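You operate a simulated robot arm through the tools that you are given. There is no shell and no other tool.

Carry out the task below with a simulated robot arm. There is one attempt and no reset: what you move stays moved.

JOB
Run the dropper empty into cup one, then refill it to its red line from the jug.
Fine: two strokes; jug back, red lid seated again. Set down upright: batter jug.

Only the result counts: the job must be done as asked and must still hold three seconds after the hand-in. Knocking over, shifting, dropping, spilling or breaking anything else fails it. A push-on lid holds only when it is set on centred and level and pressed home; a screw cap is set on level and turned clockwise until tight.

ROBOT AND FRAMES
A 6-joint arm with a three-finger gripper, fixed in place. Base frame: the origin is on the floor under the middle of its stand, x ahead of it, y to its left, z up. Readings come in mm, degrees, newtons and seconds.
It reaches about 1213 mm from its shoulder. Its first joint turns from -166.0 to 166.0 degrees. Payload 4.89 kg.
Tool frame: the origin (TCP) lies between the finger pads and is the grasp point; the fingertips stand 30 mm ahead of it; z points along the fingers, y is the line along which they close. The gripper opens to 164 mm; its body begins 125 mm behind the TCP.
Orientation is told as [roll, pitch, yaw] about the base's x, y, z axes, in that order, counted from this pose: with the fingers straight down and closing along the base's y, the tool's x points along the base's -x, its y along +y and its z along -z.

CONTROLS
- The arm moves only by the tool jog_arm. Its argument "deltas" is a list of rows, each an object of numbers (a shift or turn left out is 0, a gripper value left out holds the last): "x", "y", "z": the shift along the base's x, y, z in mm; "wx", "wy", "wz": the turn, a rotation vector about the base's x, y, z in rad. In form: [{"x": .., "y": .., "z": .., "wx": .., "wy": .., "wz": ..}, ...]. A call has 1 to 20 rows; each row is the pose to reach, as a shift and turn from the pose commanded when the call began. "grip" is the finger opening in mm, from 0 to 164, set as the call begins (left out, the last holds). Each row takes 0.2 s and may step no farther than 50 mm and 8.6 degrees from the row before; otherwise, or with a gripper value out of range, the whole call is refused. Where a pose cannot be reached the arm comes as near as it can. A force on the tool above 40 N (or 10 N above the force at the start of the call, whichever is more), or a blocked arm, ends the call early, and 0.2 s more pass. The fingers move at their own pace (about 108 mm/s each) and stop on an object; they squeeze with about 38 N. The grip force told is the motor's: it shows also when the fingers shut on nothing. Time passes only in rows, and 0.2 s behind the last, so rows that repeat a pose let the fingers close. The reply holds the time, the measured pose of the TCP, the force on the tool along the base axes, the opening and the grip force, in the units named above and with some noise, with the torque about the TCP (base axes, N m) and any sound that the robot's microphone picked up.
- Cameras (640 x 400 px; columns grow to the right, rows downward): "scene" is fixed at [48.9, -499.5, 1791.5]; the picture's right is [0.33, -0.95, 0.00], its down [-0.53, -0.18, -0.83] and it looks along [0.78, 0.27, -0.56] (base axes); focal length 336 px, centre (320, 200). "wrist" rides on the gripper at [76, -2, -152] in the tool frame; the picture's right is [0.02, 1.00, 0.00], its down [-0.88, 0.02, -0.47] and it looks along [-0.47, 0.01, 0.88] (tool axes); focal length 247 px, centre (320, 200). There is no depth. A picture from a camera that has moved, and an enlarged one, comes with that camera's place and axes in the base frame and with its lens.
- capture(camera): a new picture of that camera. No time passes.
- slide_trunk(by): moves the trunk up (or, below 0, down) by that many mm; the arm rides with it, the base frame stays. It gives what a move gives, with no picture.
- enlarge(camera, box): a new picture of the part [left, top, right, bottom] of that camera's present view, enlarged. No time passes.
- finish_job(): hands the job in; it is judged then, once.

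Nothing tells you positions but the pictures and the camera data. Unless the task says otherwise, let go and move clear before handing in.

The tools are called after ">>>" as name(argument=value, ...) on one line, values as JSON. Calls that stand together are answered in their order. jog_arm: Moves the arm, as the interface text tells. Its arguments: {"type":"object","properties":{"deltas":{"type":"array","items":{"type":"object","properties":{"x":{"type":"number"},"y":{"type":"number"},"z":{"type":"number"},"wx":{"type":"number"},"wy":{"type":"number"},"wz":{"type":"number"}}}},"grip":{"type":"number"}},"required":["deltas"]} The other tools are called the same way: slide_trunk (by) moves the trunk up or down; capture (camera) takes a picture; enlarge (camera, box) takes an enlarged picture of a part of a camera's view; finish_job () hands the job in.

At the start:

```text
t: 0.0
tool_pos: [593.8, -226.9, 1548.9]
tcp_rot: [0.0, 0.0, 0.0]
contact_force: [-0.6, 0.5, 0.2]
torque: [0.0, -0.02, -0.01]
width: 164.2
gripper_force: 0.1
trunk travel left (down, up): [-250.0, 140.0]
```

scene: 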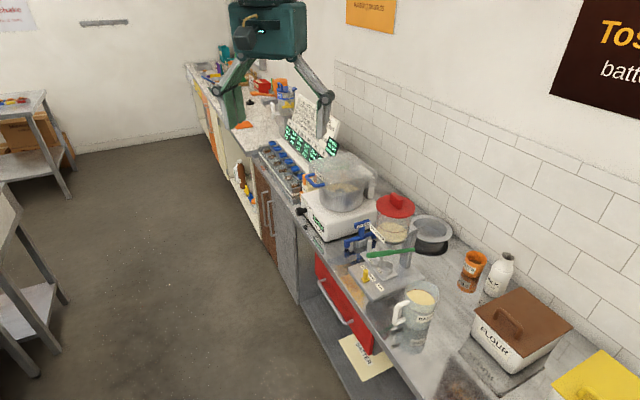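
wrist: 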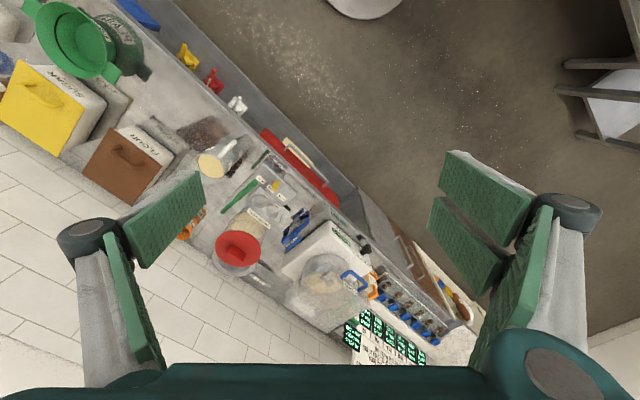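

I see a kitchen counter with a jug of batter, a dropper-like device with a red lid, a green lever, and cups. I'll enlarge the views to understand the devices before moving.

>>> enlarge(camera="scene", box=[290, 160, 490, 360])

>>> enlarge(camera="scene", box=[330, 180, 450, 300])

>>> enlarge(camera="wrist", box=[180, 120, 340, 280])

>>> enlarge(camera="scene", box=[540, 0, 640, 100])

>>> enlarge(camera="scene", box=[320, 300, 460, 400])

```text
2.00 times, centred on (390, 260) of scene
camera zoom: at [48.9, -499.5, 1791.5], right [0.33, -0.95, 0.0], down [-0.53, -0.18, -0.83], along [0.78, 0.27, -0.56], focal length 672 px, centre (180, 80)
```

zoom: 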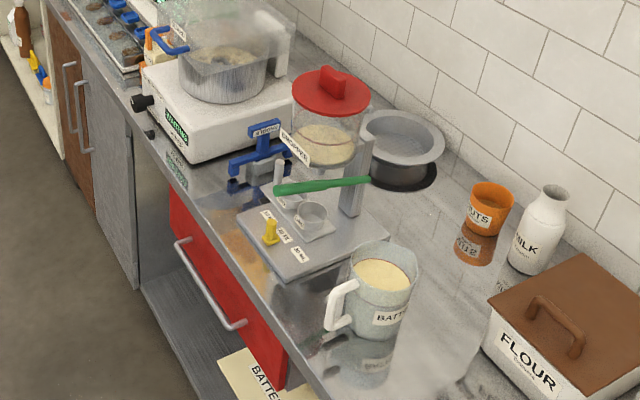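

```text
3.33 times, centred on (390, 240) of scene
camera zoom: at [48.9, -499.5, 1791.5], right [0.33, -0.95, 0.0], down [-0.53, -0.18, -0.83], along [0.78, 0.27, -0.56], focal length 1121 px, centre (87, 67)
```

zoom: 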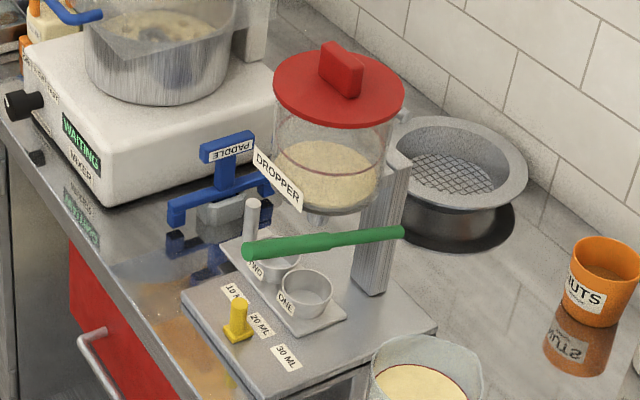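

```text
2.50 times, centred on (260, 200) of wrist
camera zoom: at [517.2, -229.0, 1702.1], right [-0.02, 1.0, 0.0], down [0.88, 0.02, 0.47], along [0.47, 0.01, -0.88], focal length 617 px, centre (470, 200)
```

zoom: 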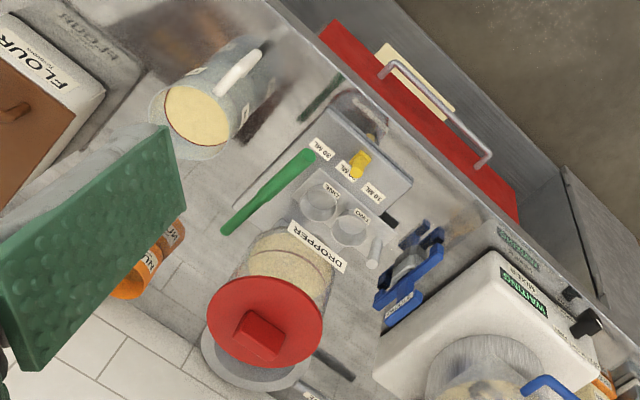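

```text
4.00 times, centred on (590, 50) of scene
camera zoom: at [48.9, -499.5, 1791.5], right [0.33, -0.95, 0.0], down [-0.53, -0.18, -0.83], along [0.78, 0.27, -0.56], focal length 1345 px, centre (-760, 800)
```

zoom: 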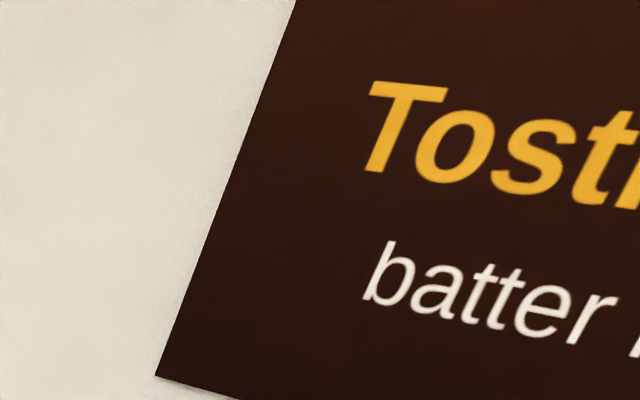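

```text
4.00 times, centred on (390, 350) of scene
camera zoom: at [48.9, -499.5, 1791.5], right [0.33, -0.95, 0.0], down [-0.53, -0.18, -0.83], along [0.78, 0.27, -0.56], focal length 1345 px, centre (40, -400)
```

zoom: 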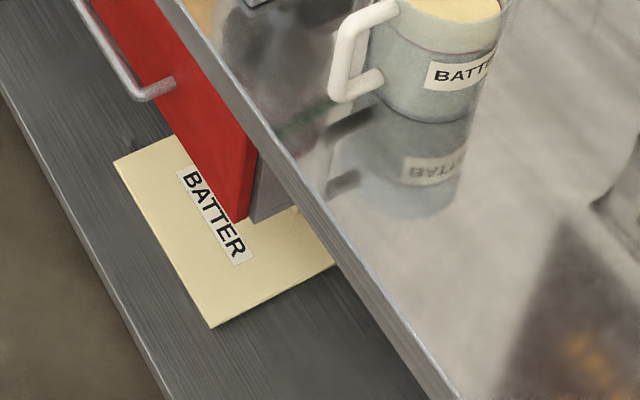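

The hopper with its red lid is near (950, -440, 1180), the green lever tip near (787, -393, 1095), and the batter jug near (795, -566). The station faces about (-0.7, +0.7). I'll move the wrist camera in front of it for a closer look before touching anything.

>>> jog_arm(deltas=[{"x": 12, "y": -4, "z": -45, "wz": -0.098}, {"x": 24, "y": -8, "z": -90, "wz": -0.196}, {"x": 36, "y": -12, "z": -135, "wz": -0.294}, {"x": 48, "y": -16, "z": -180, "wz": -0.393}, {"x": 60, "y": -20, "z": -225, "wz": -0.491}, {"x": 72, "y": -24, "z": -270, "wz": -0.589}, {"x": 84, "y": -28, "z": -315, "wz": -0.687}, {"x": 97, "y": -32, "z": -360, "wz": -0.785}])

```text
t: 1.8
tool_pos: [689.5, -257.5, 1190.2]
tcp_rot: [-0.1, -0.1, -45.0]
contact_force: [-1.0, 0.8, -0.5]
torque: [-0.07, -0.18, -0.04]
width: 163.9
gripper_force: 0.0
trunk travel left (down, up): [-250.0, 140.0]
```

The arm is in front of the station at the new yaw. Next I'll tilt the camera toward the dropper and take pictures.

>>> jog_arm(deltas=[{"wx": -0.09, "wy": -0.09}, {"wx": -0.18, "wy": -0.18}, {"wx": -0.27, "wy": -0.27}])

>>> capture(camera="wrist")

>>> capture(camera="scene")

```text
t: 2.6
tool_pos: [690.5, -260.1, 1188.4]
tcp_rot: [0.0, -21.9, -45.0]
contact_force: [-0.2, -0.7, 0.0]
torque: [0.05, 0.02, -0.01]
width: 164.1
gripper_force: 0.1
trunk travel left (down, up): [-250.0, 140.0]
```

```text
taken
camera wrist: at [598.4, -169.9, 1302.8], right [0.69, 0.72, -0.01], down [0.47, -0.44, 0.77], along [0.55, -0.54, -0.64], focal length 247 px, centre (320, 200)
```

wrist: 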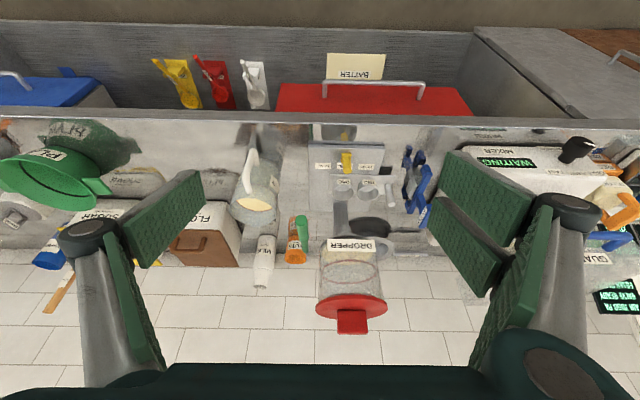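

```text
taken
```

scene: 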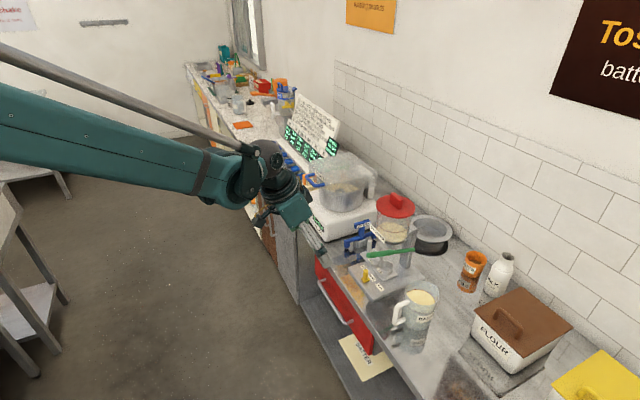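

>>> enlarge(camera="wrist", box=[290, 120, 430, 260])

>>> enlarge(camera="wrist", box=[290, 220, 430, 340])

>>> enlarge(camera="wrist", box=[200, 120, 310, 300])

>>> enlarge(camera="wrist", box=[130, 40, 450, 140])

```text
2.86 times, centred on (360, 190) of wrist
camera zoom: at [598.4, -169.9, 1302.8], right [0.69, 0.72, -0.01], down [0.47, -0.44, 0.77], along [0.55, -0.54, -0.64], focal length 706 px, centre (206, 229)
```

zoom: 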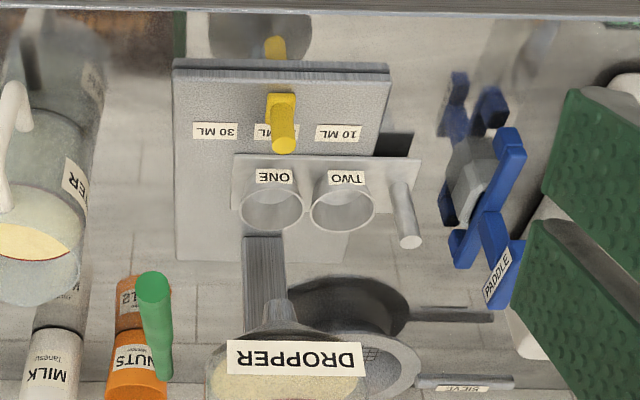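

```text
3.33 times, centred on (360, 280) of wrist
camera zoom: at [598.4, -169.9, 1302.8], right [0.69, 0.72, -0.01], down [0.47, -0.44, 0.77], along [0.55, -0.54, -0.64], focal length 823 px, centre (187, -67)
```

zoom: 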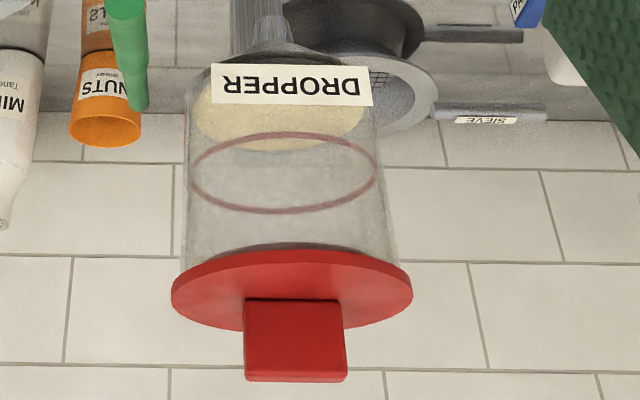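

```text
2.22 times, centred on (255, 210) of wrist
camera zoom: at [598.4, -169.9, 1302.8], right [0.69, 0.72, -0.01], down [0.47, -0.44, 0.77], along [0.55, -0.54, -0.64], focal length 549 px, centre (464, 178)
```

zoom: 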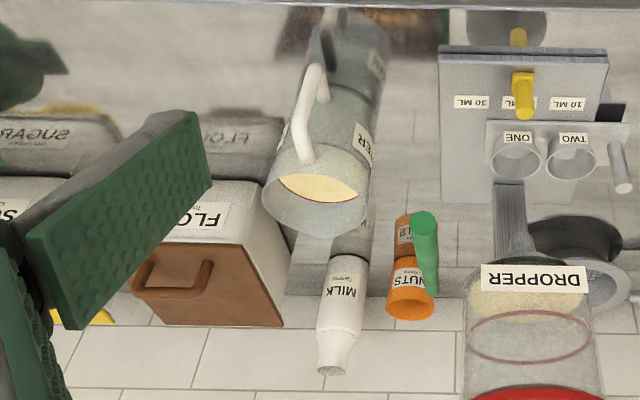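

```text
2.00 times, centred on (290, 90) of wrist
camera zoom: at [598.4, -169.9, 1302.8], right [0.69, 0.72, -0.01], down [0.47, -0.44, 0.77], along [0.55, -0.54, -0.64], focal length 494 px, centre (380, 420)
```

zoom: 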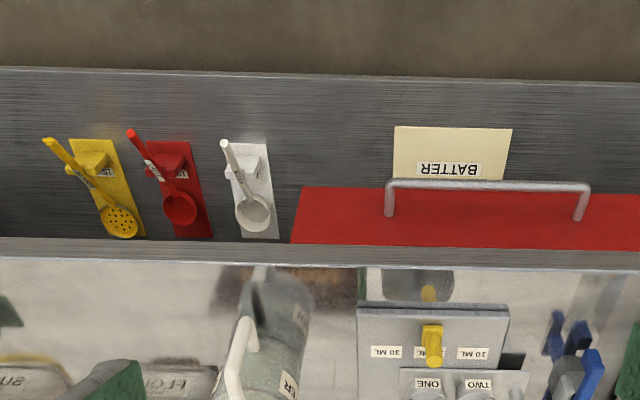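

Cup ONE sits right under the hopper axis (about 954, -442), and the yellow selector is at 20 ML. I'll zoom in further on the hopper level, selector, cups, lever and poster.

>>> enlarge(camera="wrist", box=[315, 235, 390, 310])

>>> enlarge(camera="wrist", box=[320, 135, 400, 215])

>>> enlarge(camera="scene", box=[370, 190, 420, 240])

>>> enlarge(camera="scene", box=[350, 230, 420, 300])

>>> enlarge(camera="wrist", box=[310, 40, 400, 90])

>>> enlarge(camera="scene", box=[385, 270, 455, 360])

```text
5.33 times, centred on (352, 272) of wrist
camera zoom: at [598.4, -169.9, 1302.8], right [0.69, 0.72, -0.01], down [0.47, -0.44, 0.77], along [0.55, -0.54, -0.64], focal length 1317 px, centre (147, -187)
```

zoom: 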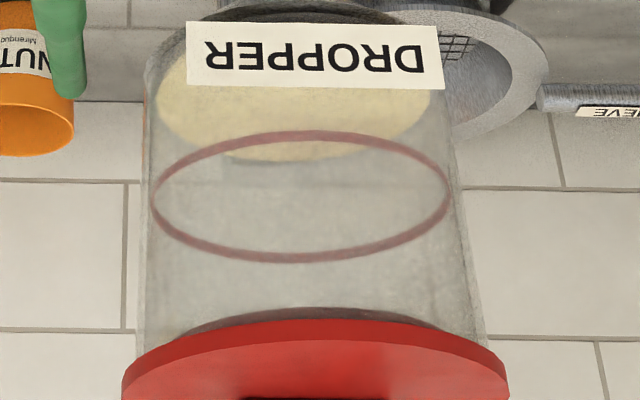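

```text
5.00 times, centred on (360, 175) of wrist
camera zoom: at [598.4, -169.9, 1302.8], right [0.69, 0.72, -0.01], down [0.47, -0.44, 0.77], along [0.55, -0.54, -0.64], focal length 1235 px, centre (120, 325)
```

zoom: 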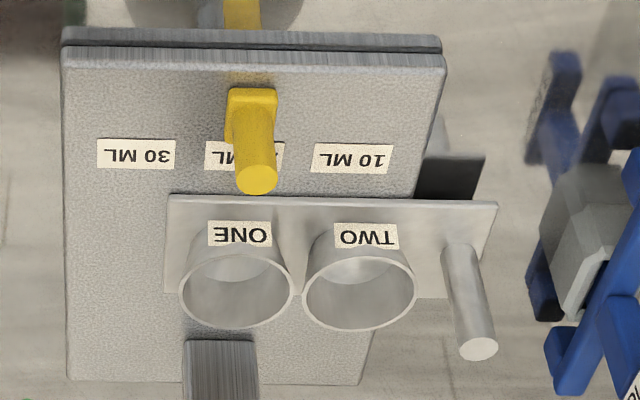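

```text
8.00 times, centred on (395, 215) of scene
camera zoom: at [48.9, -499.5, 1791.5], right [0.33, -0.95, 0.0], down [-0.53, -0.18, -0.83], along [0.78, 0.27, -0.56], focal length 2690 px, centre (-280, 80)
```

zoom: 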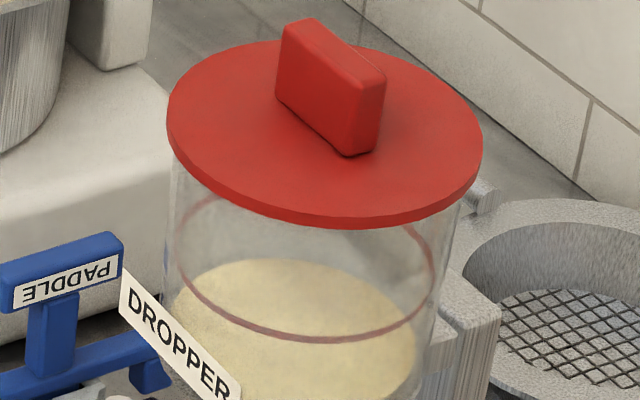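

```text
5.71 times, centred on (385, 265) of scene
camera zoom: at [48.9, -499.5, 1791.5], right [0.33, -0.95, 0.0], down [-0.53, -0.18, -0.83], along [0.78, 0.27, -0.56], focal length 1921 px, centre (-51, -171)
```

zoom: 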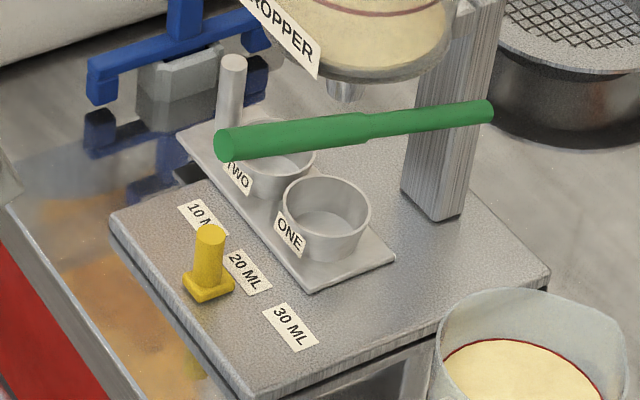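

```text
7.11 times, centred on (355, 65) of wrist
camera zoom: at [598.4, -169.9, 1302.8], right [0.69, 0.72, -0.01], down [0.47, -0.44, 0.77], along [0.55, -0.54, -0.64], focal length 1756 px, centre (71, 1160)
```

zoom: 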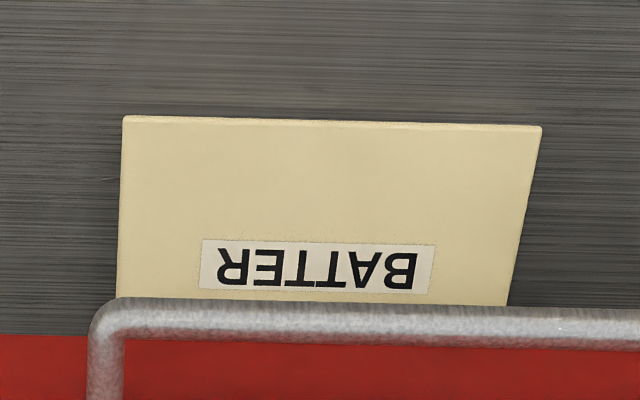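

```text
4.44 times, centred on (420, 315) of scene
camera zoom: at [48.9, -499.5, 1791.5], right [0.33, -0.95, 0.0], down [-0.53, -0.18, -0.83], along [0.78, 0.27, -0.56], focal length 1494 px, centre (-124, -311)
```

zoom: 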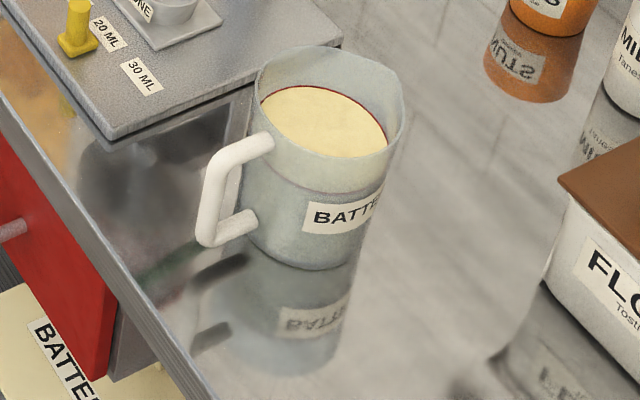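

The hopper level (about z 1069) is well below the red line (about z 1109), so how much it holds matters for the "two strokes". I'll view the hopper edge-on from in front to judge the depth of batter.

>>> jog_arm(deltas=[{"x": 6, "y": 10, "z": -22, "wx": -0.0987, "wy": -0.0987}, {"x": 12, "y": 20, "z": -44, "wx": -0.1974, "wy": -0.1974}, {"x": 18, "y": 30, "z": -66, "wx": -0.2961, "wy": -0.2961}, {"x": 24, "y": 40, "z": -88, "wx": -0.3949, "wy": -0.3949}, {"x": 30, "y": 49, "z": -110, "wx": -0.4936, "wy": -0.4936}])

>>> capture(camera="wrist")

```text
t: 3.8
tool_pos: [719.2, -208.8, 1079.5]
tcp_rot: [0.0, -62.0, -45.1]
contact_force: [-1.5, 0.3, 0.1]
torque: [0.09, -0.12, 0.21]
width: 164.0
gripper_force: 0.0
trunk travel left (down, up): [-250.0, 140.0]
```

```text
taken
camera wrist: at [597.6, -91.0, 1084.5], right [0.7, 0.71, -0.02], down [0.01, 0.02, 1.0], along [0.71, -0.7, 0.0], focal length 247 px, centre (320, 200)
```

wrist: 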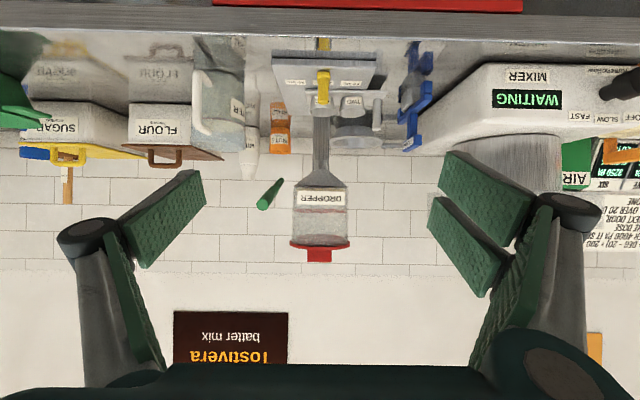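

>>> enlarge(camera="wrist", box=[280, 170, 370, 270])

>>> enlarge(camera="wrist", box=[260, 60, 410, 160])

>>> enlarge(camera="wrist", box=[560, 130, 640, 260])

>>> enlarge(camera="wrist", box=[170, 300, 300, 370])

>>> enlarge(camera="wrist", box=[170, 50, 290, 190])

```text
4.00 times, centred on (325, 220) of wrist
camera zoom: at [597.6, -91.0, 1084.5], right [0.7, 0.71, -0.02], down [0.01, 0.02, 1.0], along [0.71, -0.7, 0.0], focal length 988 px, centre (300, 120)
```

zoom: 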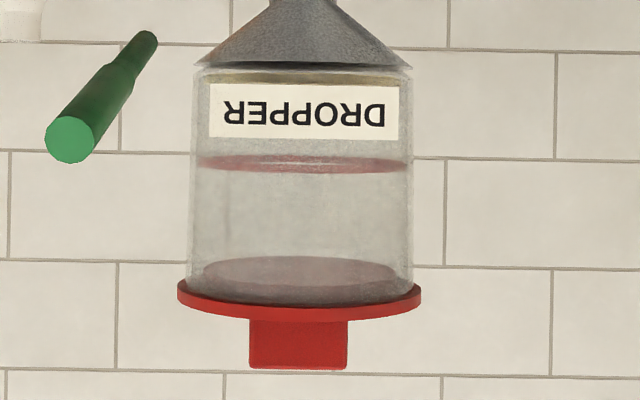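

```text
4.00 times, centred on (335, 110) of wrist
camera zoom: at [597.6, -91.0, 1084.5], right [0.7, 0.71, -0.02], down [0.01, 0.02, 1.0], along [0.71, -0.7, 0.0], focal length 988 px, centre (260, 560)
```

zoom: 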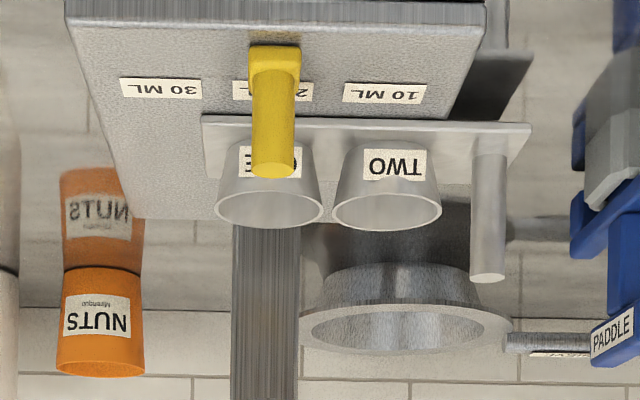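

```text
3.08 times, centred on (600, 195) of wrist
camera zoom: at [597.6, -91.0, 1084.5], right [0.7, 0.71, -0.02], down [0.01, 0.02, 1.0], along [0.71, -0.7, 0.0], focal length 760 px, centre (-542, 215)
```

zoom: 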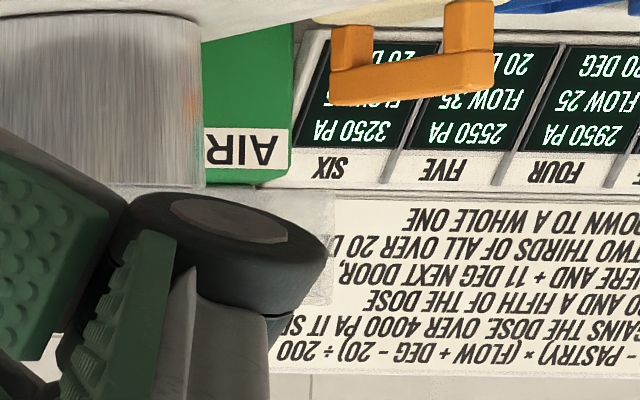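

```text
4.92 times, centred on (235, 335) of wrist
camera zoom: at [597.6, -91.0, 1084.5], right [0.7, 0.71, -0.02], down [0.01, 0.02, 1.0], along [0.71, -0.7, 0.0], focal length 1216 px, centre (738, -465)
```

zoom: 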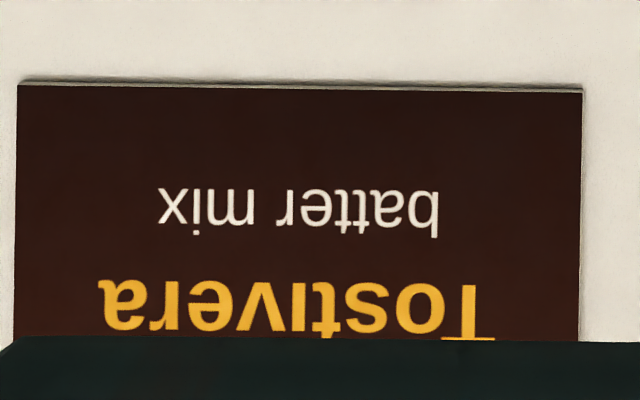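

```text
2.86 times, centred on (230, 120) of wrist
camera zoom: at [597.6, -91.0, 1084.5], right [0.7, 0.71, -0.02], down [0.01, 0.02, 1.0], along [0.71, -0.7, 0.0], focal length 706 px, centre (577, 429)
```

zoom: 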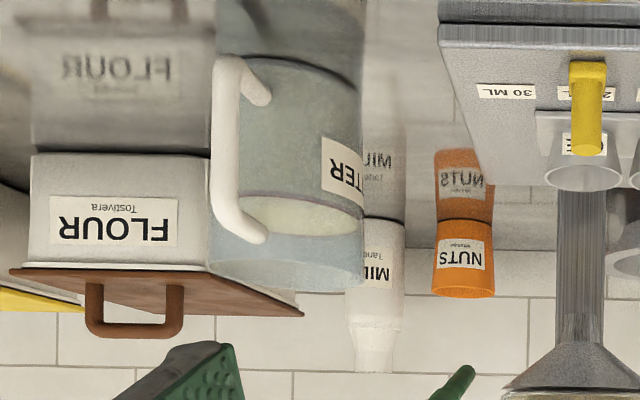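

The hopper glass starts around z 1060 with a thin layer of batter above it. I'll zoom in tightly on that layer to judge its depth.

>>> enlarge(camera="wrist", box=[290, 176, 322, 196])

>>> enlarge(camera="wrist", box=[322, 176, 354, 196])

>>> enlarge(camera="wrist", box=[285, 130, 360, 190])

```text
16.00 times, centred on (306, 186) of wrist
camera zoom: at [597.6, -91.0, 1084.5], right [0.7, 0.71, -0.02], down [0.01, 0.02, 1.0], along [0.71, -0.7, 0.0], focal length 3952 px, centre (544, 424)
```

zoom: 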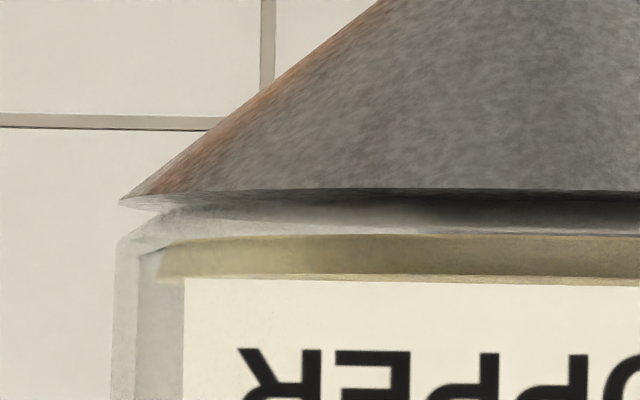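

```text
16.00 times, centred on (338, 186) of wrist
camera zoom: at [597.6, -91.0, 1084.5], right [0.7, 0.71, -0.02], down [0.01, 0.02, 1.0], along [0.71, -0.7, 0.0], focal length 3952 px, centre (32, 424)
```

zoom: 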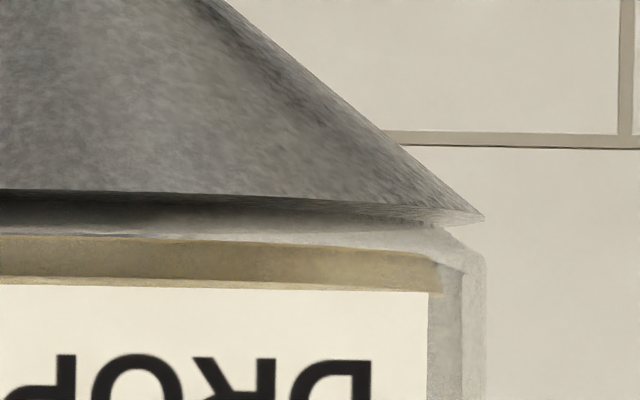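

```text
6.67 times, centred on (322, 160) of wrist
camera zoom: at [597.6, -91.0, 1084.5], right [0.7, 0.71, -0.02], down [0.01, 0.02, 1.0], along [0.71, -0.7, 0.0], focal length 1646 px, centre (303, 467)
```

zoom: 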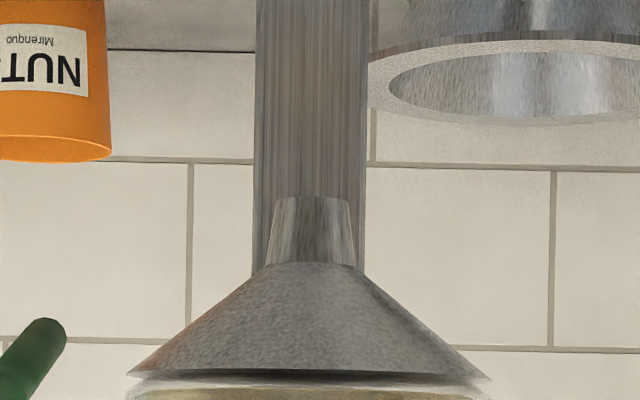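

>>> enlarge(camera="wrist", box=[295, 186, 303, 191])

>>> enlarge(camera="wrist", box=[340, 186, 348, 191])

>>> enlarge(camera="scene", box=[376, 206, 412, 242])

```text
16.00 times, centred on (299, 188) of wrist
camera zoom: at [597.6, -91.0, 1084.5], right [0.7, 0.71, -0.02], down [0.01, 0.02, 1.0], along [0.71, -0.7, 0.0], focal length 3952 px, centre (656, 384)
```

zoom: 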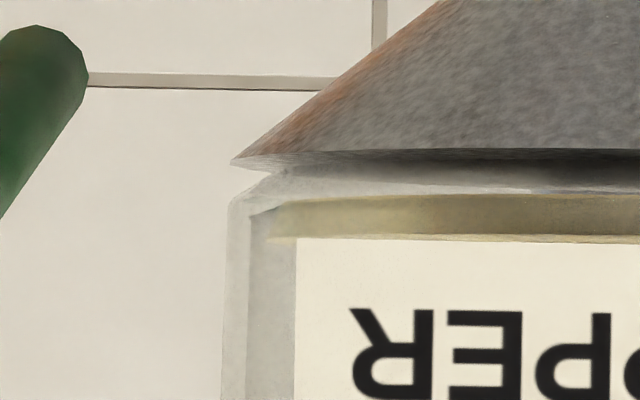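

```text
16.00 times, centred on (344, 188) of wrist
camera zoom: at [597.6, -91.0, 1084.5], right [0.7, 0.71, -0.02], down [0.01, 0.02, 1.0], along [0.71, -0.7, 0.0], focal length 3952 px, centre (-64, 384)
```

zoom: 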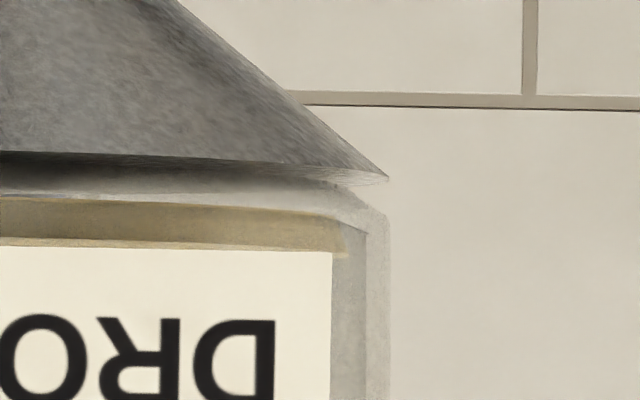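

```text
11.11 times, centred on (394, 224) of scene
camera zoom: at [48.9, -499.5, 1791.5], right [0.33, -0.95, 0.0], down [-0.53, -0.18, -0.83], along [0.78, 0.27, -0.56], focal length 3736 px, centre (-502, -67)
```

zoom: 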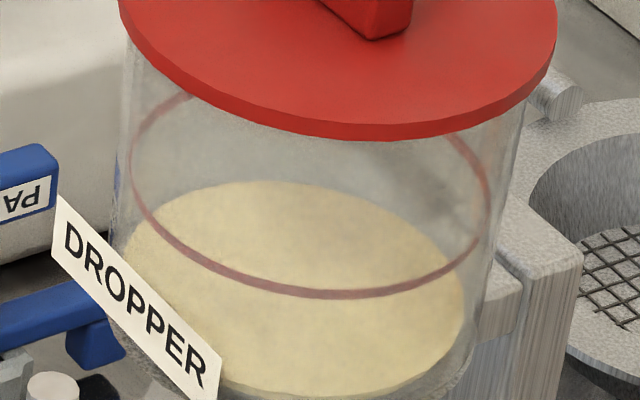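

The batter layer is about 4.5 mm deep over a bore of about 51 mm radius, roughly 40 mL, so two 20 ML strokes match the present selector. I'll leave the selector alone. Cup ONE is already under the nozzle. Next I'll bring the closed, upright hand above the green lever tip.

>>> jog_arm(deltas=[{"x": 10, "y": -25, "z": 30, "wx": 0.0957, "wy": 0.0957}, {"x": 20, "y": -50, "z": 58, "wx": 0.1914, "wy": 0.1914}, {"x": 30, "y": -75, "z": 82, "wx": 0.2871, "wy": 0.2871}, {"x": 40, "y": -100, "z": 104, "wx": 0.3828, "wy": 0.3828}, {"x": 50, "y": -125, "z": 122, "wx": 0.4785, "wy": 0.4785}, {"x": 60, "y": -150, "z": 136, "wx": 0.5742, "wy": 0.5742}, {"x": 70, "y": -175, "z": 146, "wx": 0.6699, "wy": 0.6699}, {"x": 80, "y": -198, "z": 151, "wx": 0.7656, "wy": 0.7656}], grip=0)

>>> capture(camera="wrist")

>>> enlarge(camera="scene", box=[300, 150, 460, 310])

```text
t: 5.6
tool_pos: [799.9, -407.7, 1231.4]
tcp_rot: [0.1, 0.2, -44.9]
contact_force: [-1.2, 1.3, 0.4]
torque: [-0.19, -0.13, -0.02]
width: 0.1
gripper_force: 38.5
trunk travel left (down, up): [-250.0, 140.0]
```

```text
taken
camera wrist: at [745.1, -354.7, 1384.5], right [0.69, 0.72, 0.0], down [0.64, -0.61, 0.47], along [0.34, -0.32, -0.88], focal length 247 px, centre (320, 200)
```

wrist: 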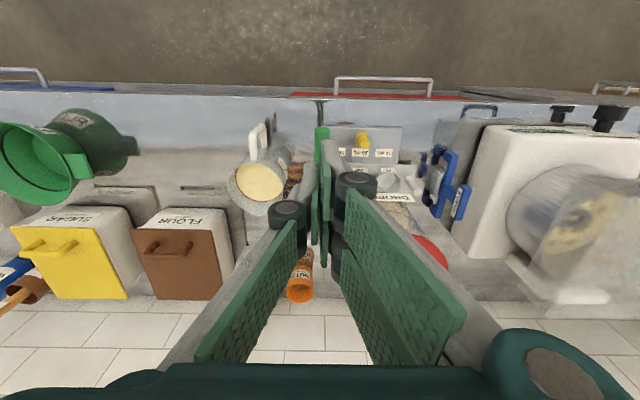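

```text
2.50 times, centred on (380, 230) of scene
camera zoom: at [48.9, -499.5, 1791.5], right [0.33, -0.95, 0.0], down [-0.53, -0.18, -0.83], along [0.78, 0.27, -0.56], focal length 840 px, centre (170, 125)
```

zoom: 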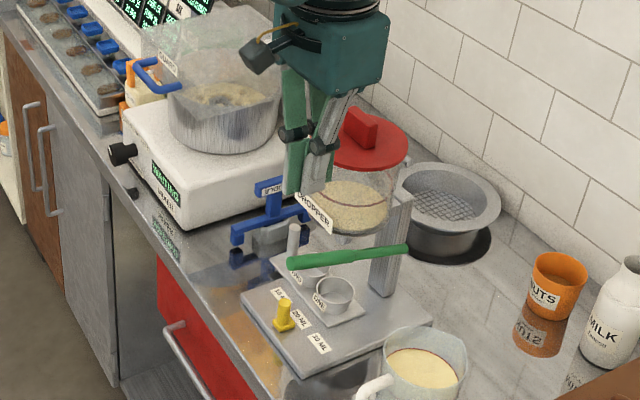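

The closed fingers hang just above the green lever. I'll zoom in to check the alignment.

>>> enlarge(camera="wrist", box=[270, 110, 370, 210])

>>> enlarge(camera="wrist", box=[300, 130, 440, 230])

```text
4.00 times, centred on (320, 160) of wrist
camera zoom: at [745.1, -354.7, 1384.5], right [0.69, 0.72, 0.0], down [0.64, -0.61, 0.47], along [0.34, -0.32, -0.88], focal length 988 px, centre (320, 360)
```

zoom: 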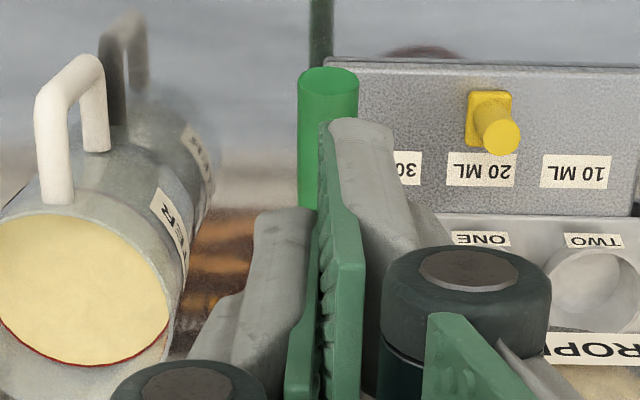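

```text
4.00 times, centred on (370, 180) of wrist
camera zoom: at [745.1, -354.7, 1384.5], right [0.69, 0.72, 0.0], down [0.64, -0.61, 0.47], along [0.34, -0.32, -0.88], focal length 988 px, centre (120, 280)
```

zoom: 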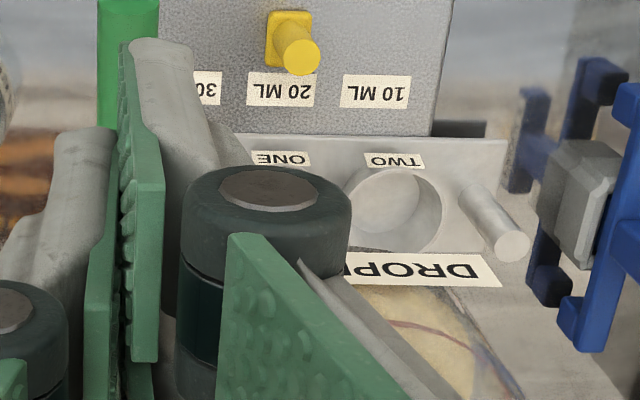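

The finger line is over the lever. I'll descend to just above it, then press gently in small steps while watching the force.

>>> jog_arm(deltas=[{"x": 4, "y": -4, "z": -40}, {"x": 5, "y": -5, "z": -80}, {"x": 5, "y": -5, "z": -92}])

>>> enlarge(camera="scene", box=[340, 190, 420, 270])

```text
t: 6.4
tool_pos: [807.1, -413.9, 1138.4]
tcp_rot: [-0.1, 0.2, -45.0]
contact_force: [0.0, 0.5, -0.8]
torque: [0.04, 0.1, -0.04]
width: 0.1
gripper_force: 38.0
trunk travel left (down, up): [-250.0, 140.0]
```

```text
5.00 times, centred on (380, 230) of scene
camera zoom: at [48.9, -499.5, 1791.5], right [0.33, -0.95, 0.0], down [-0.53, -0.18, -0.83], along [0.78, 0.27, -0.56], focal length 1681 px, centre (20, 50)
```

zoom: 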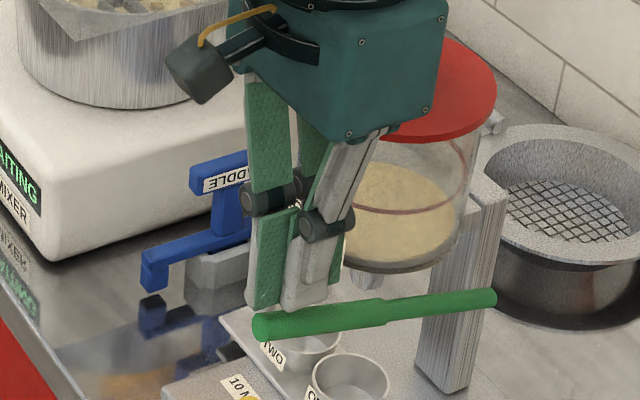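

>>> jog_arm(deltas=[{"x": 1, "y": -1, "z": 5, "wx": -0.09, "wy": -0.09}, {"x": 2, "y": -2, "z": 8, "wx": -0.18, "wy": -0.18}, {"x": 3, "y": -3, "z": 8, "wx": -0.247, "wy": -0.247}])

>>> jog_arm(deltas=[{"z": -4}, {"z": -8}, {"z": -12}, {"z": -16}, {"z": -20}])

>>> enlarge(camera="scene", box=[340, 190, 420, 270])

```text
t: 7.2
tool_pos: [808.9, -415.6, 1145.6]
tcp_rot: [-0.1, -19.9, -45.0]
contact_force: [-0.3, -0.7, -0.1]
torque: [0.01, -0.01, 0.0]
width: 0.0
gripper_force: 37.9
trunk travel left (down, up): [-250.0, 140.0]
```

```text
t: 8.4
tool_pos: [808.6, -416.5, 1125.6]
tcp_rot: [0.0, -19.8, -45.0]
contact_force: [0.1, 0.8, 0.0]
torque: [-0.01, 0.02, 0.01]
width: 0.0
gripper_force: 37.5
trunk travel left (down, up): [-250.0, 140.0]
```

```text
5.00 times, centred on (380, 230) of scene
camera zoom: at [48.9, -499.5, 1791.5], right [0.33, -0.95, 0.0], down [-0.53, -0.18, -0.83], along [0.78, 0.27, -0.56], focal length 1681 px, centre (20, 50)
```

zoom: 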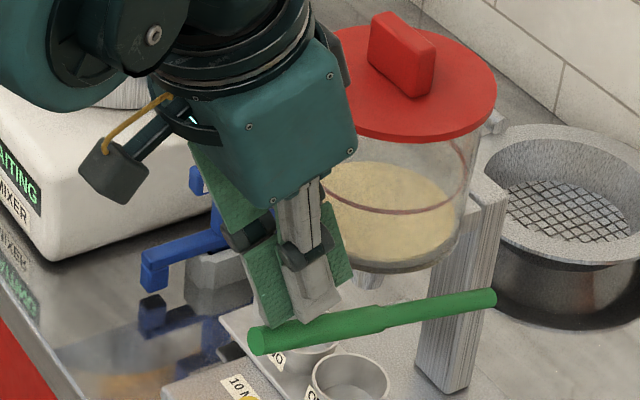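

The lever tip has already dipped slightly with almost no force. I'll keep pressing down steadily.

>>> jog_arm(deltas=[{"z": -8}, {"z": -16}, {"z": -24}, {"z": -32}, {"z": -40}])

>>> enlarge(camera="scene", box=[340, 190, 420, 270])

```text
t: 9.6
tool_pos: [809.2, -415.8, 1085.7]
tcp_rot: [0.0, -19.7, -45.0]
contact_force: [-0.6, -0.5, -0.4]
torque: [-0.04, -0.03, -0.01]
width: 0.0
gripper_force: 37.9
trunk travel left (down, up): [-250.0, 140.0]
```

```text
5.00 times, centred on (380, 230) of scene
camera zoom: at [48.9, -499.5, 1791.5], right [0.33, -0.95, 0.0], down [-0.53, -0.18, -0.83], along [0.78, 0.27, -0.56], focal length 1681 px, centre (20, 50)
```

zoom: 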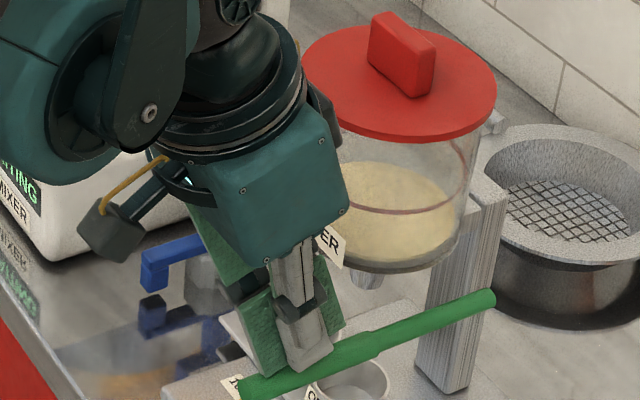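

>>> jog_arm(deltas=[{"z": -8}, {"z": -16}, {"z": -24}])

>>> enlarge(camera="scene", box=[340, 190, 440, 290])

```text
t: 10.4
tool_pos: [807.2, -416.2, 1062.1]
tcp_rot: [0.0, -19.8, -45.0]
contact_force: [-0.8, -0.8, -0.3]
torque: [0.0, -0.01, 0.04]
width: 0.2
gripper_force: 38.2
trunk travel left (down, up): [-250.0, 140.0]
```

```text
4.00 times, centred on (390, 240) of scene
camera zoom: at [48.9, -499.5, 1791.5], right [0.33, -0.95, 0.0], down [-0.53, -0.18, -0.83], along [0.78, 0.27, -0.56], focal length 1345 px, centre (40, 40)
```

zoom: 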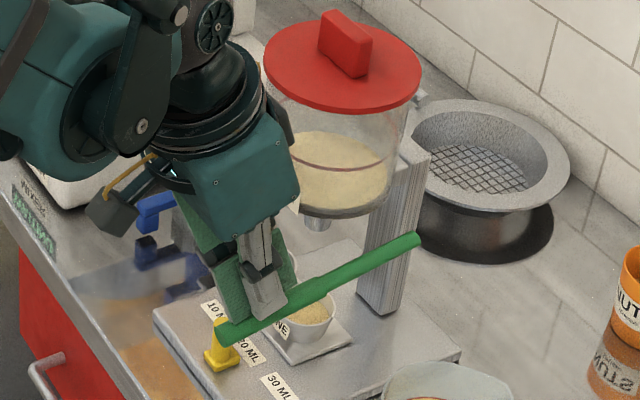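

Batter has appeared in cup ONE. I'll check the cup and the hopper level before going on.

>>> enlarge(camera="scene", box=[370, 195, 420, 285])

>>> enlarge(camera="wrist", box=[300, 100, 460, 220])

>>> capture(camera="wrist")

```text
4.44 times, centred on (395, 240) of scene
camera zoom: at [48.9, -499.5, 1791.5], right [0.33, -0.95, 0.0], down [-0.53, -0.18, -0.83], along [0.78, 0.27, -0.56], focal length 1494 px, centre (-13, 22)
```

zoom: 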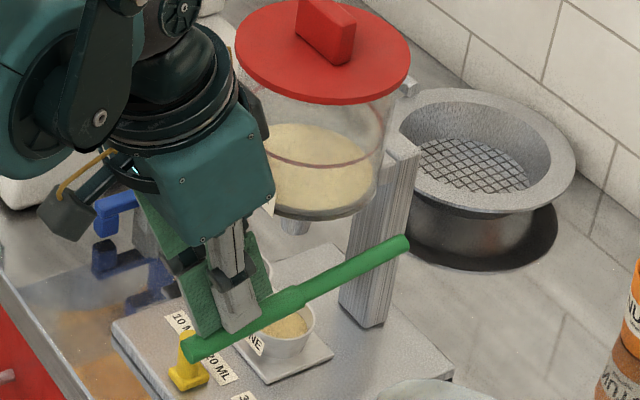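

```text
3.33 times, centred on (380, 160) of wrist
camera zoom: at [720.0, -330.3, 1180.1], right [0.69, 0.72, -0.01], down [0.49, -0.46, 0.74], along [0.53, -0.52, -0.67], focal length 823 px, centre (120, 333)
```

zoom: 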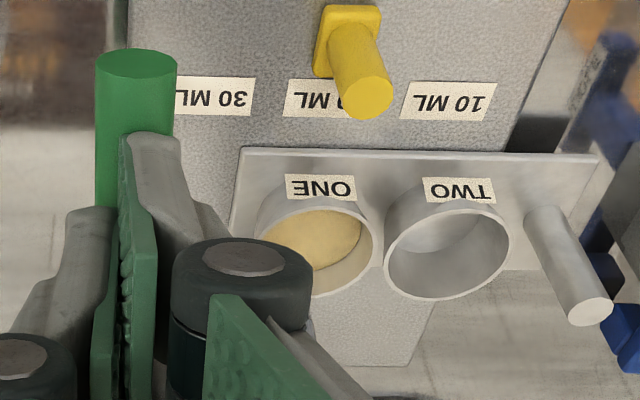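

```text
taken
camera wrist: at [720.0, -330.3, 1180.1], right [0.69, 0.72, -0.01], down [0.49, -0.46, 0.74], along [0.53, -0.52, -0.67], focal length 247 px, centre (320, 200)
```

wrist: 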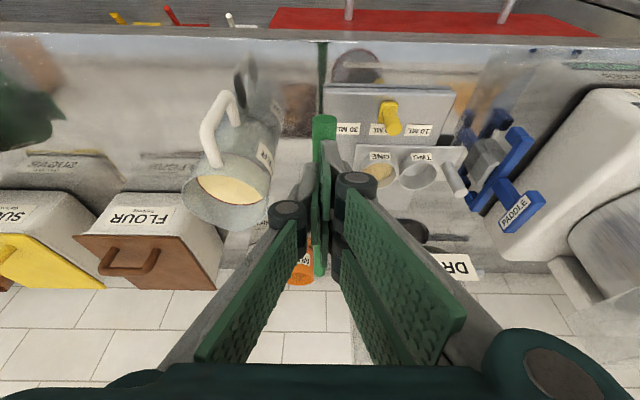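

>>> jog_arm(deltas=[{"z": -6}, {"z": -12}, {"z": -18}])

>>> enlarge(camera="scene", box=[340, 190, 440, 290])

>>> enlarge(camera="wrist", box=[300, 100, 460, 220])

```text
t: 11.2
tool_pos: [808.5, -417.1, 1044.3]
tcp_rot: [-0.1, -19.7, -45.0]
contact_force: [0.1, -0.2, -0.4]
torque: [0.04, 0.0, -0.01]
width: 0.1
gripper_force: 37.6
trunk travel left (down, up): [-250.0, 140.0]
```

```text
4.00 times, centred on (390, 240) of scene
camera zoom: at [48.9, -499.5, 1791.5], right [0.33, -0.95, 0.0], down [-0.53, -0.18, -0.83], along [0.78, 0.27, -0.56], focal length 1345 px, centre (40, 40)
```

zoom: 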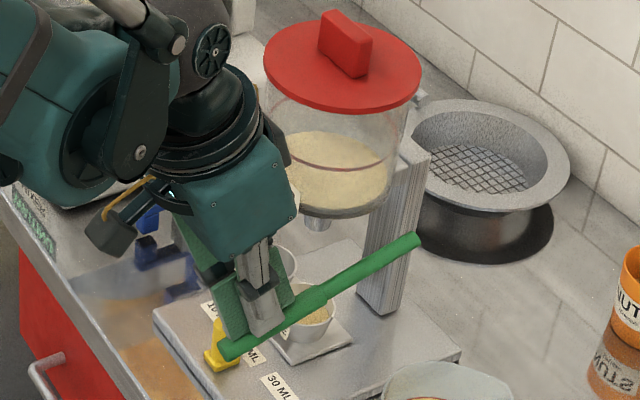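

```text
3.33 times, centred on (380, 160) of wrist
camera zoom: at [719.9, -330.1, 1161.7], right [0.69, 0.72, -0.01], down [0.49, -0.46, 0.74], along [0.53, -0.52, -0.67], focal length 823 px, centre (120, 333)
```

zoom: 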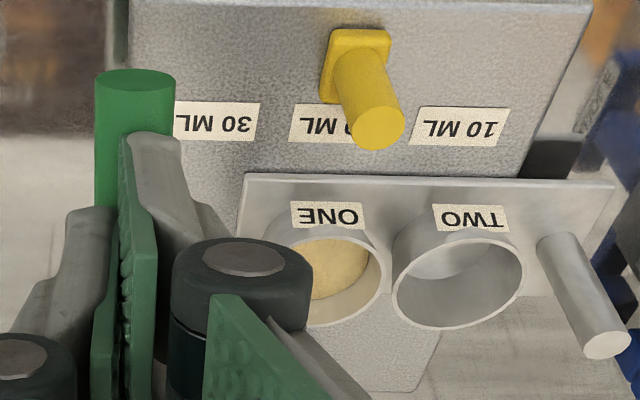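

>>> jog_arm(deltas=[{"z": -5}, {"z": -10}, {"z": -15}, {"z": -20}])

>>> enlarge(camera="scene", box=[340, 190, 440, 290])

>>> enlarge(camera="wrist", box=[300, 100, 460, 220])

```text
t: 11.8
tool_pos: [807.3, -416.9, 1039.8]
tcp_rot: [0.0, -20.0, -44.9]
contact_force: [-5.4, 2.4, 36.4]
torque: [0.64, 0.63, 0.05]
width: 0.2
gripper_force: 38.0
trunk travel left (down, up): [-250.0, 140.0]
stopped in row 2: the force on the tool passed its limit at 46 N (the readings are from after the stop); the commanded pose is now the measured one
```

```text
4.00 times, centred on (390, 240) of scene
camera zoom: at [48.9, -499.5, 1791.5], right [0.33, -0.95, 0.0], down [-0.53, -0.18, -0.83], along [0.78, 0.27, -0.56], focal length 1345 px, centre (40, 40)
```

zoom: 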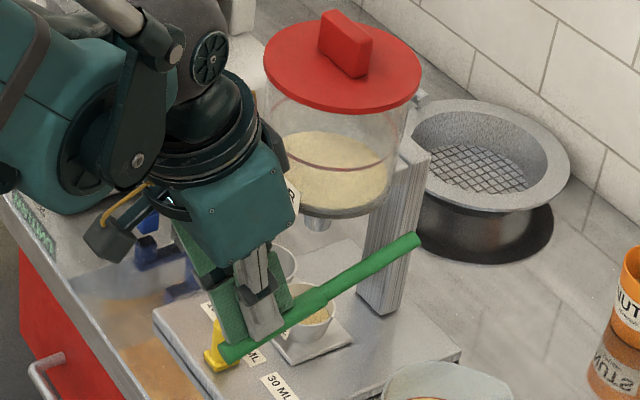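

```text
3.33 times, centred on (380, 160) of wrist
camera zoom: at [718.8, -329.7, 1157.1], right [0.69, 0.72, -0.01], down [0.48, -0.46, 0.75], along [0.54, -0.52, -0.67], focal length 823 px, centre (120, 333)
```

zoom: 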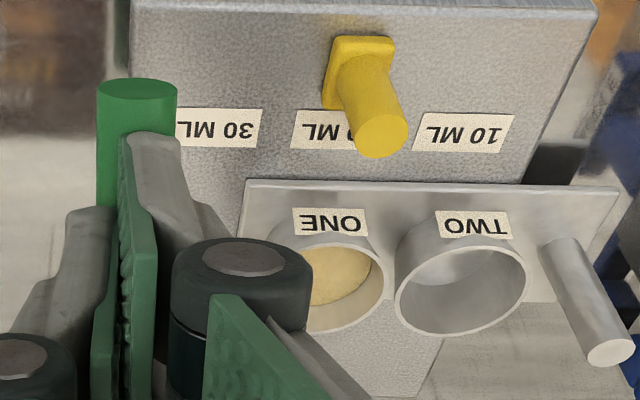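

The lever hit its bottom stop, so the first stroke is complete. I'll rise and see whether it springs back.

>>> jog_arm(deltas=[{"z": 10}, {"z": 30}, {"z": 50}, {"z": 70}, {"z": 90}, {"z": 105}])

>>> enlarge(camera="scene", box=[340, 190, 440, 290])

>>> enlarge(camera="wrist", box=[300, 100, 460, 220])

```text
t: 13.2
tool_pos: [807.3, -417.4, 1142.5]
tcp_rot: [0.0, -19.9, -45.0]
contact_force: [0.5, -0.8, -0.5]
torque: [0.02, 0.02, 0.01]
width: 0.0
gripper_force: 37.6
trunk travel left (down, up): [-250.0, 140.0]
```

```text
4.00 times, centred on (390, 240) of scene
camera zoom: at [48.9, -499.5, 1791.5], right [0.33, -0.95, 0.0], down [-0.53, -0.18, -0.83], along [0.78, 0.27, -0.56], focal length 1345 px, centre (40, 40)
```

zoom: 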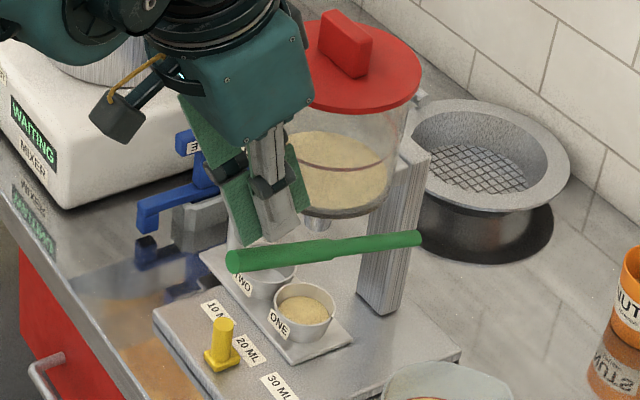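

```text
3.33 times, centred on (380, 160) of wrist
camera zoom: at [720.0, -331.2, 1260.3], right [0.69, 0.72, -0.01], down [0.49, -0.46, 0.74], along [0.53, -0.52, -0.67], focal length 823 px, centre (120, 333)
```

zoom: 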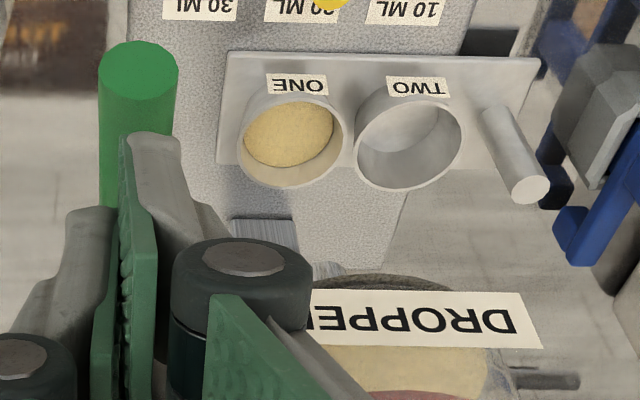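

The lever sprang back up and cup ONE holds the first dose. I'll check how much is left in the hopper before the second stroke.

>>> enlarge(camera="scene", box=[376, 206, 412, 242])

>>> enlarge(camera="scene", box=[375, 250, 405, 280])

```text
11.11 times, centred on (394, 224) of scene
camera zoom: at [48.9, -499.5, 1791.5], right [0.33, -0.95, 0.0], down [-0.53, -0.18, -0.83], along [0.78, 0.27, -0.56], focal length 3736 px, centre (-502, -67)
```

zoom: 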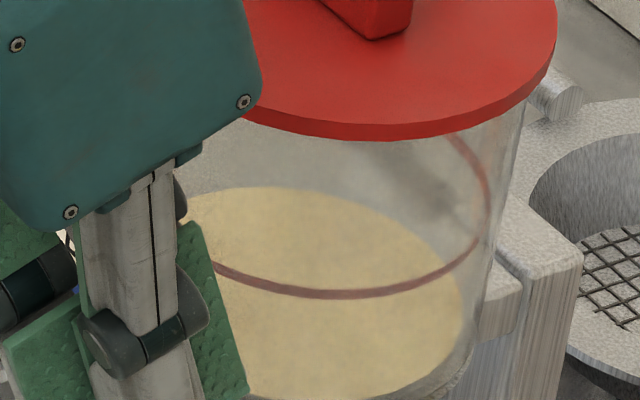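

```text
13.33 times, centred on (390, 265) of scene
camera zoom: at [48.9, -499.5, 1791.5], right [0.33, -0.95, 0.0], down [-0.53, -0.18, -0.83], along [0.78, 0.27, -0.56], focal length 4483 px, centre (-613, -667)
```

zoom: 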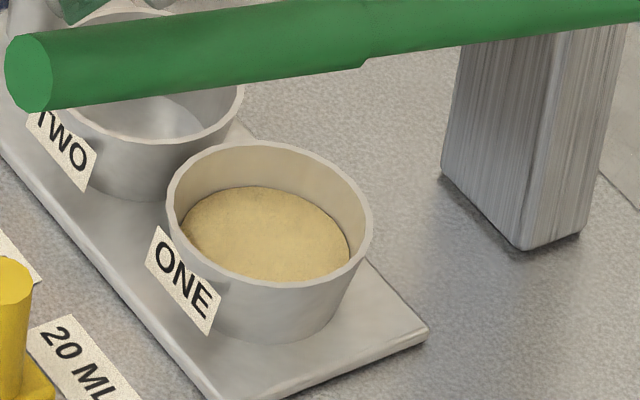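

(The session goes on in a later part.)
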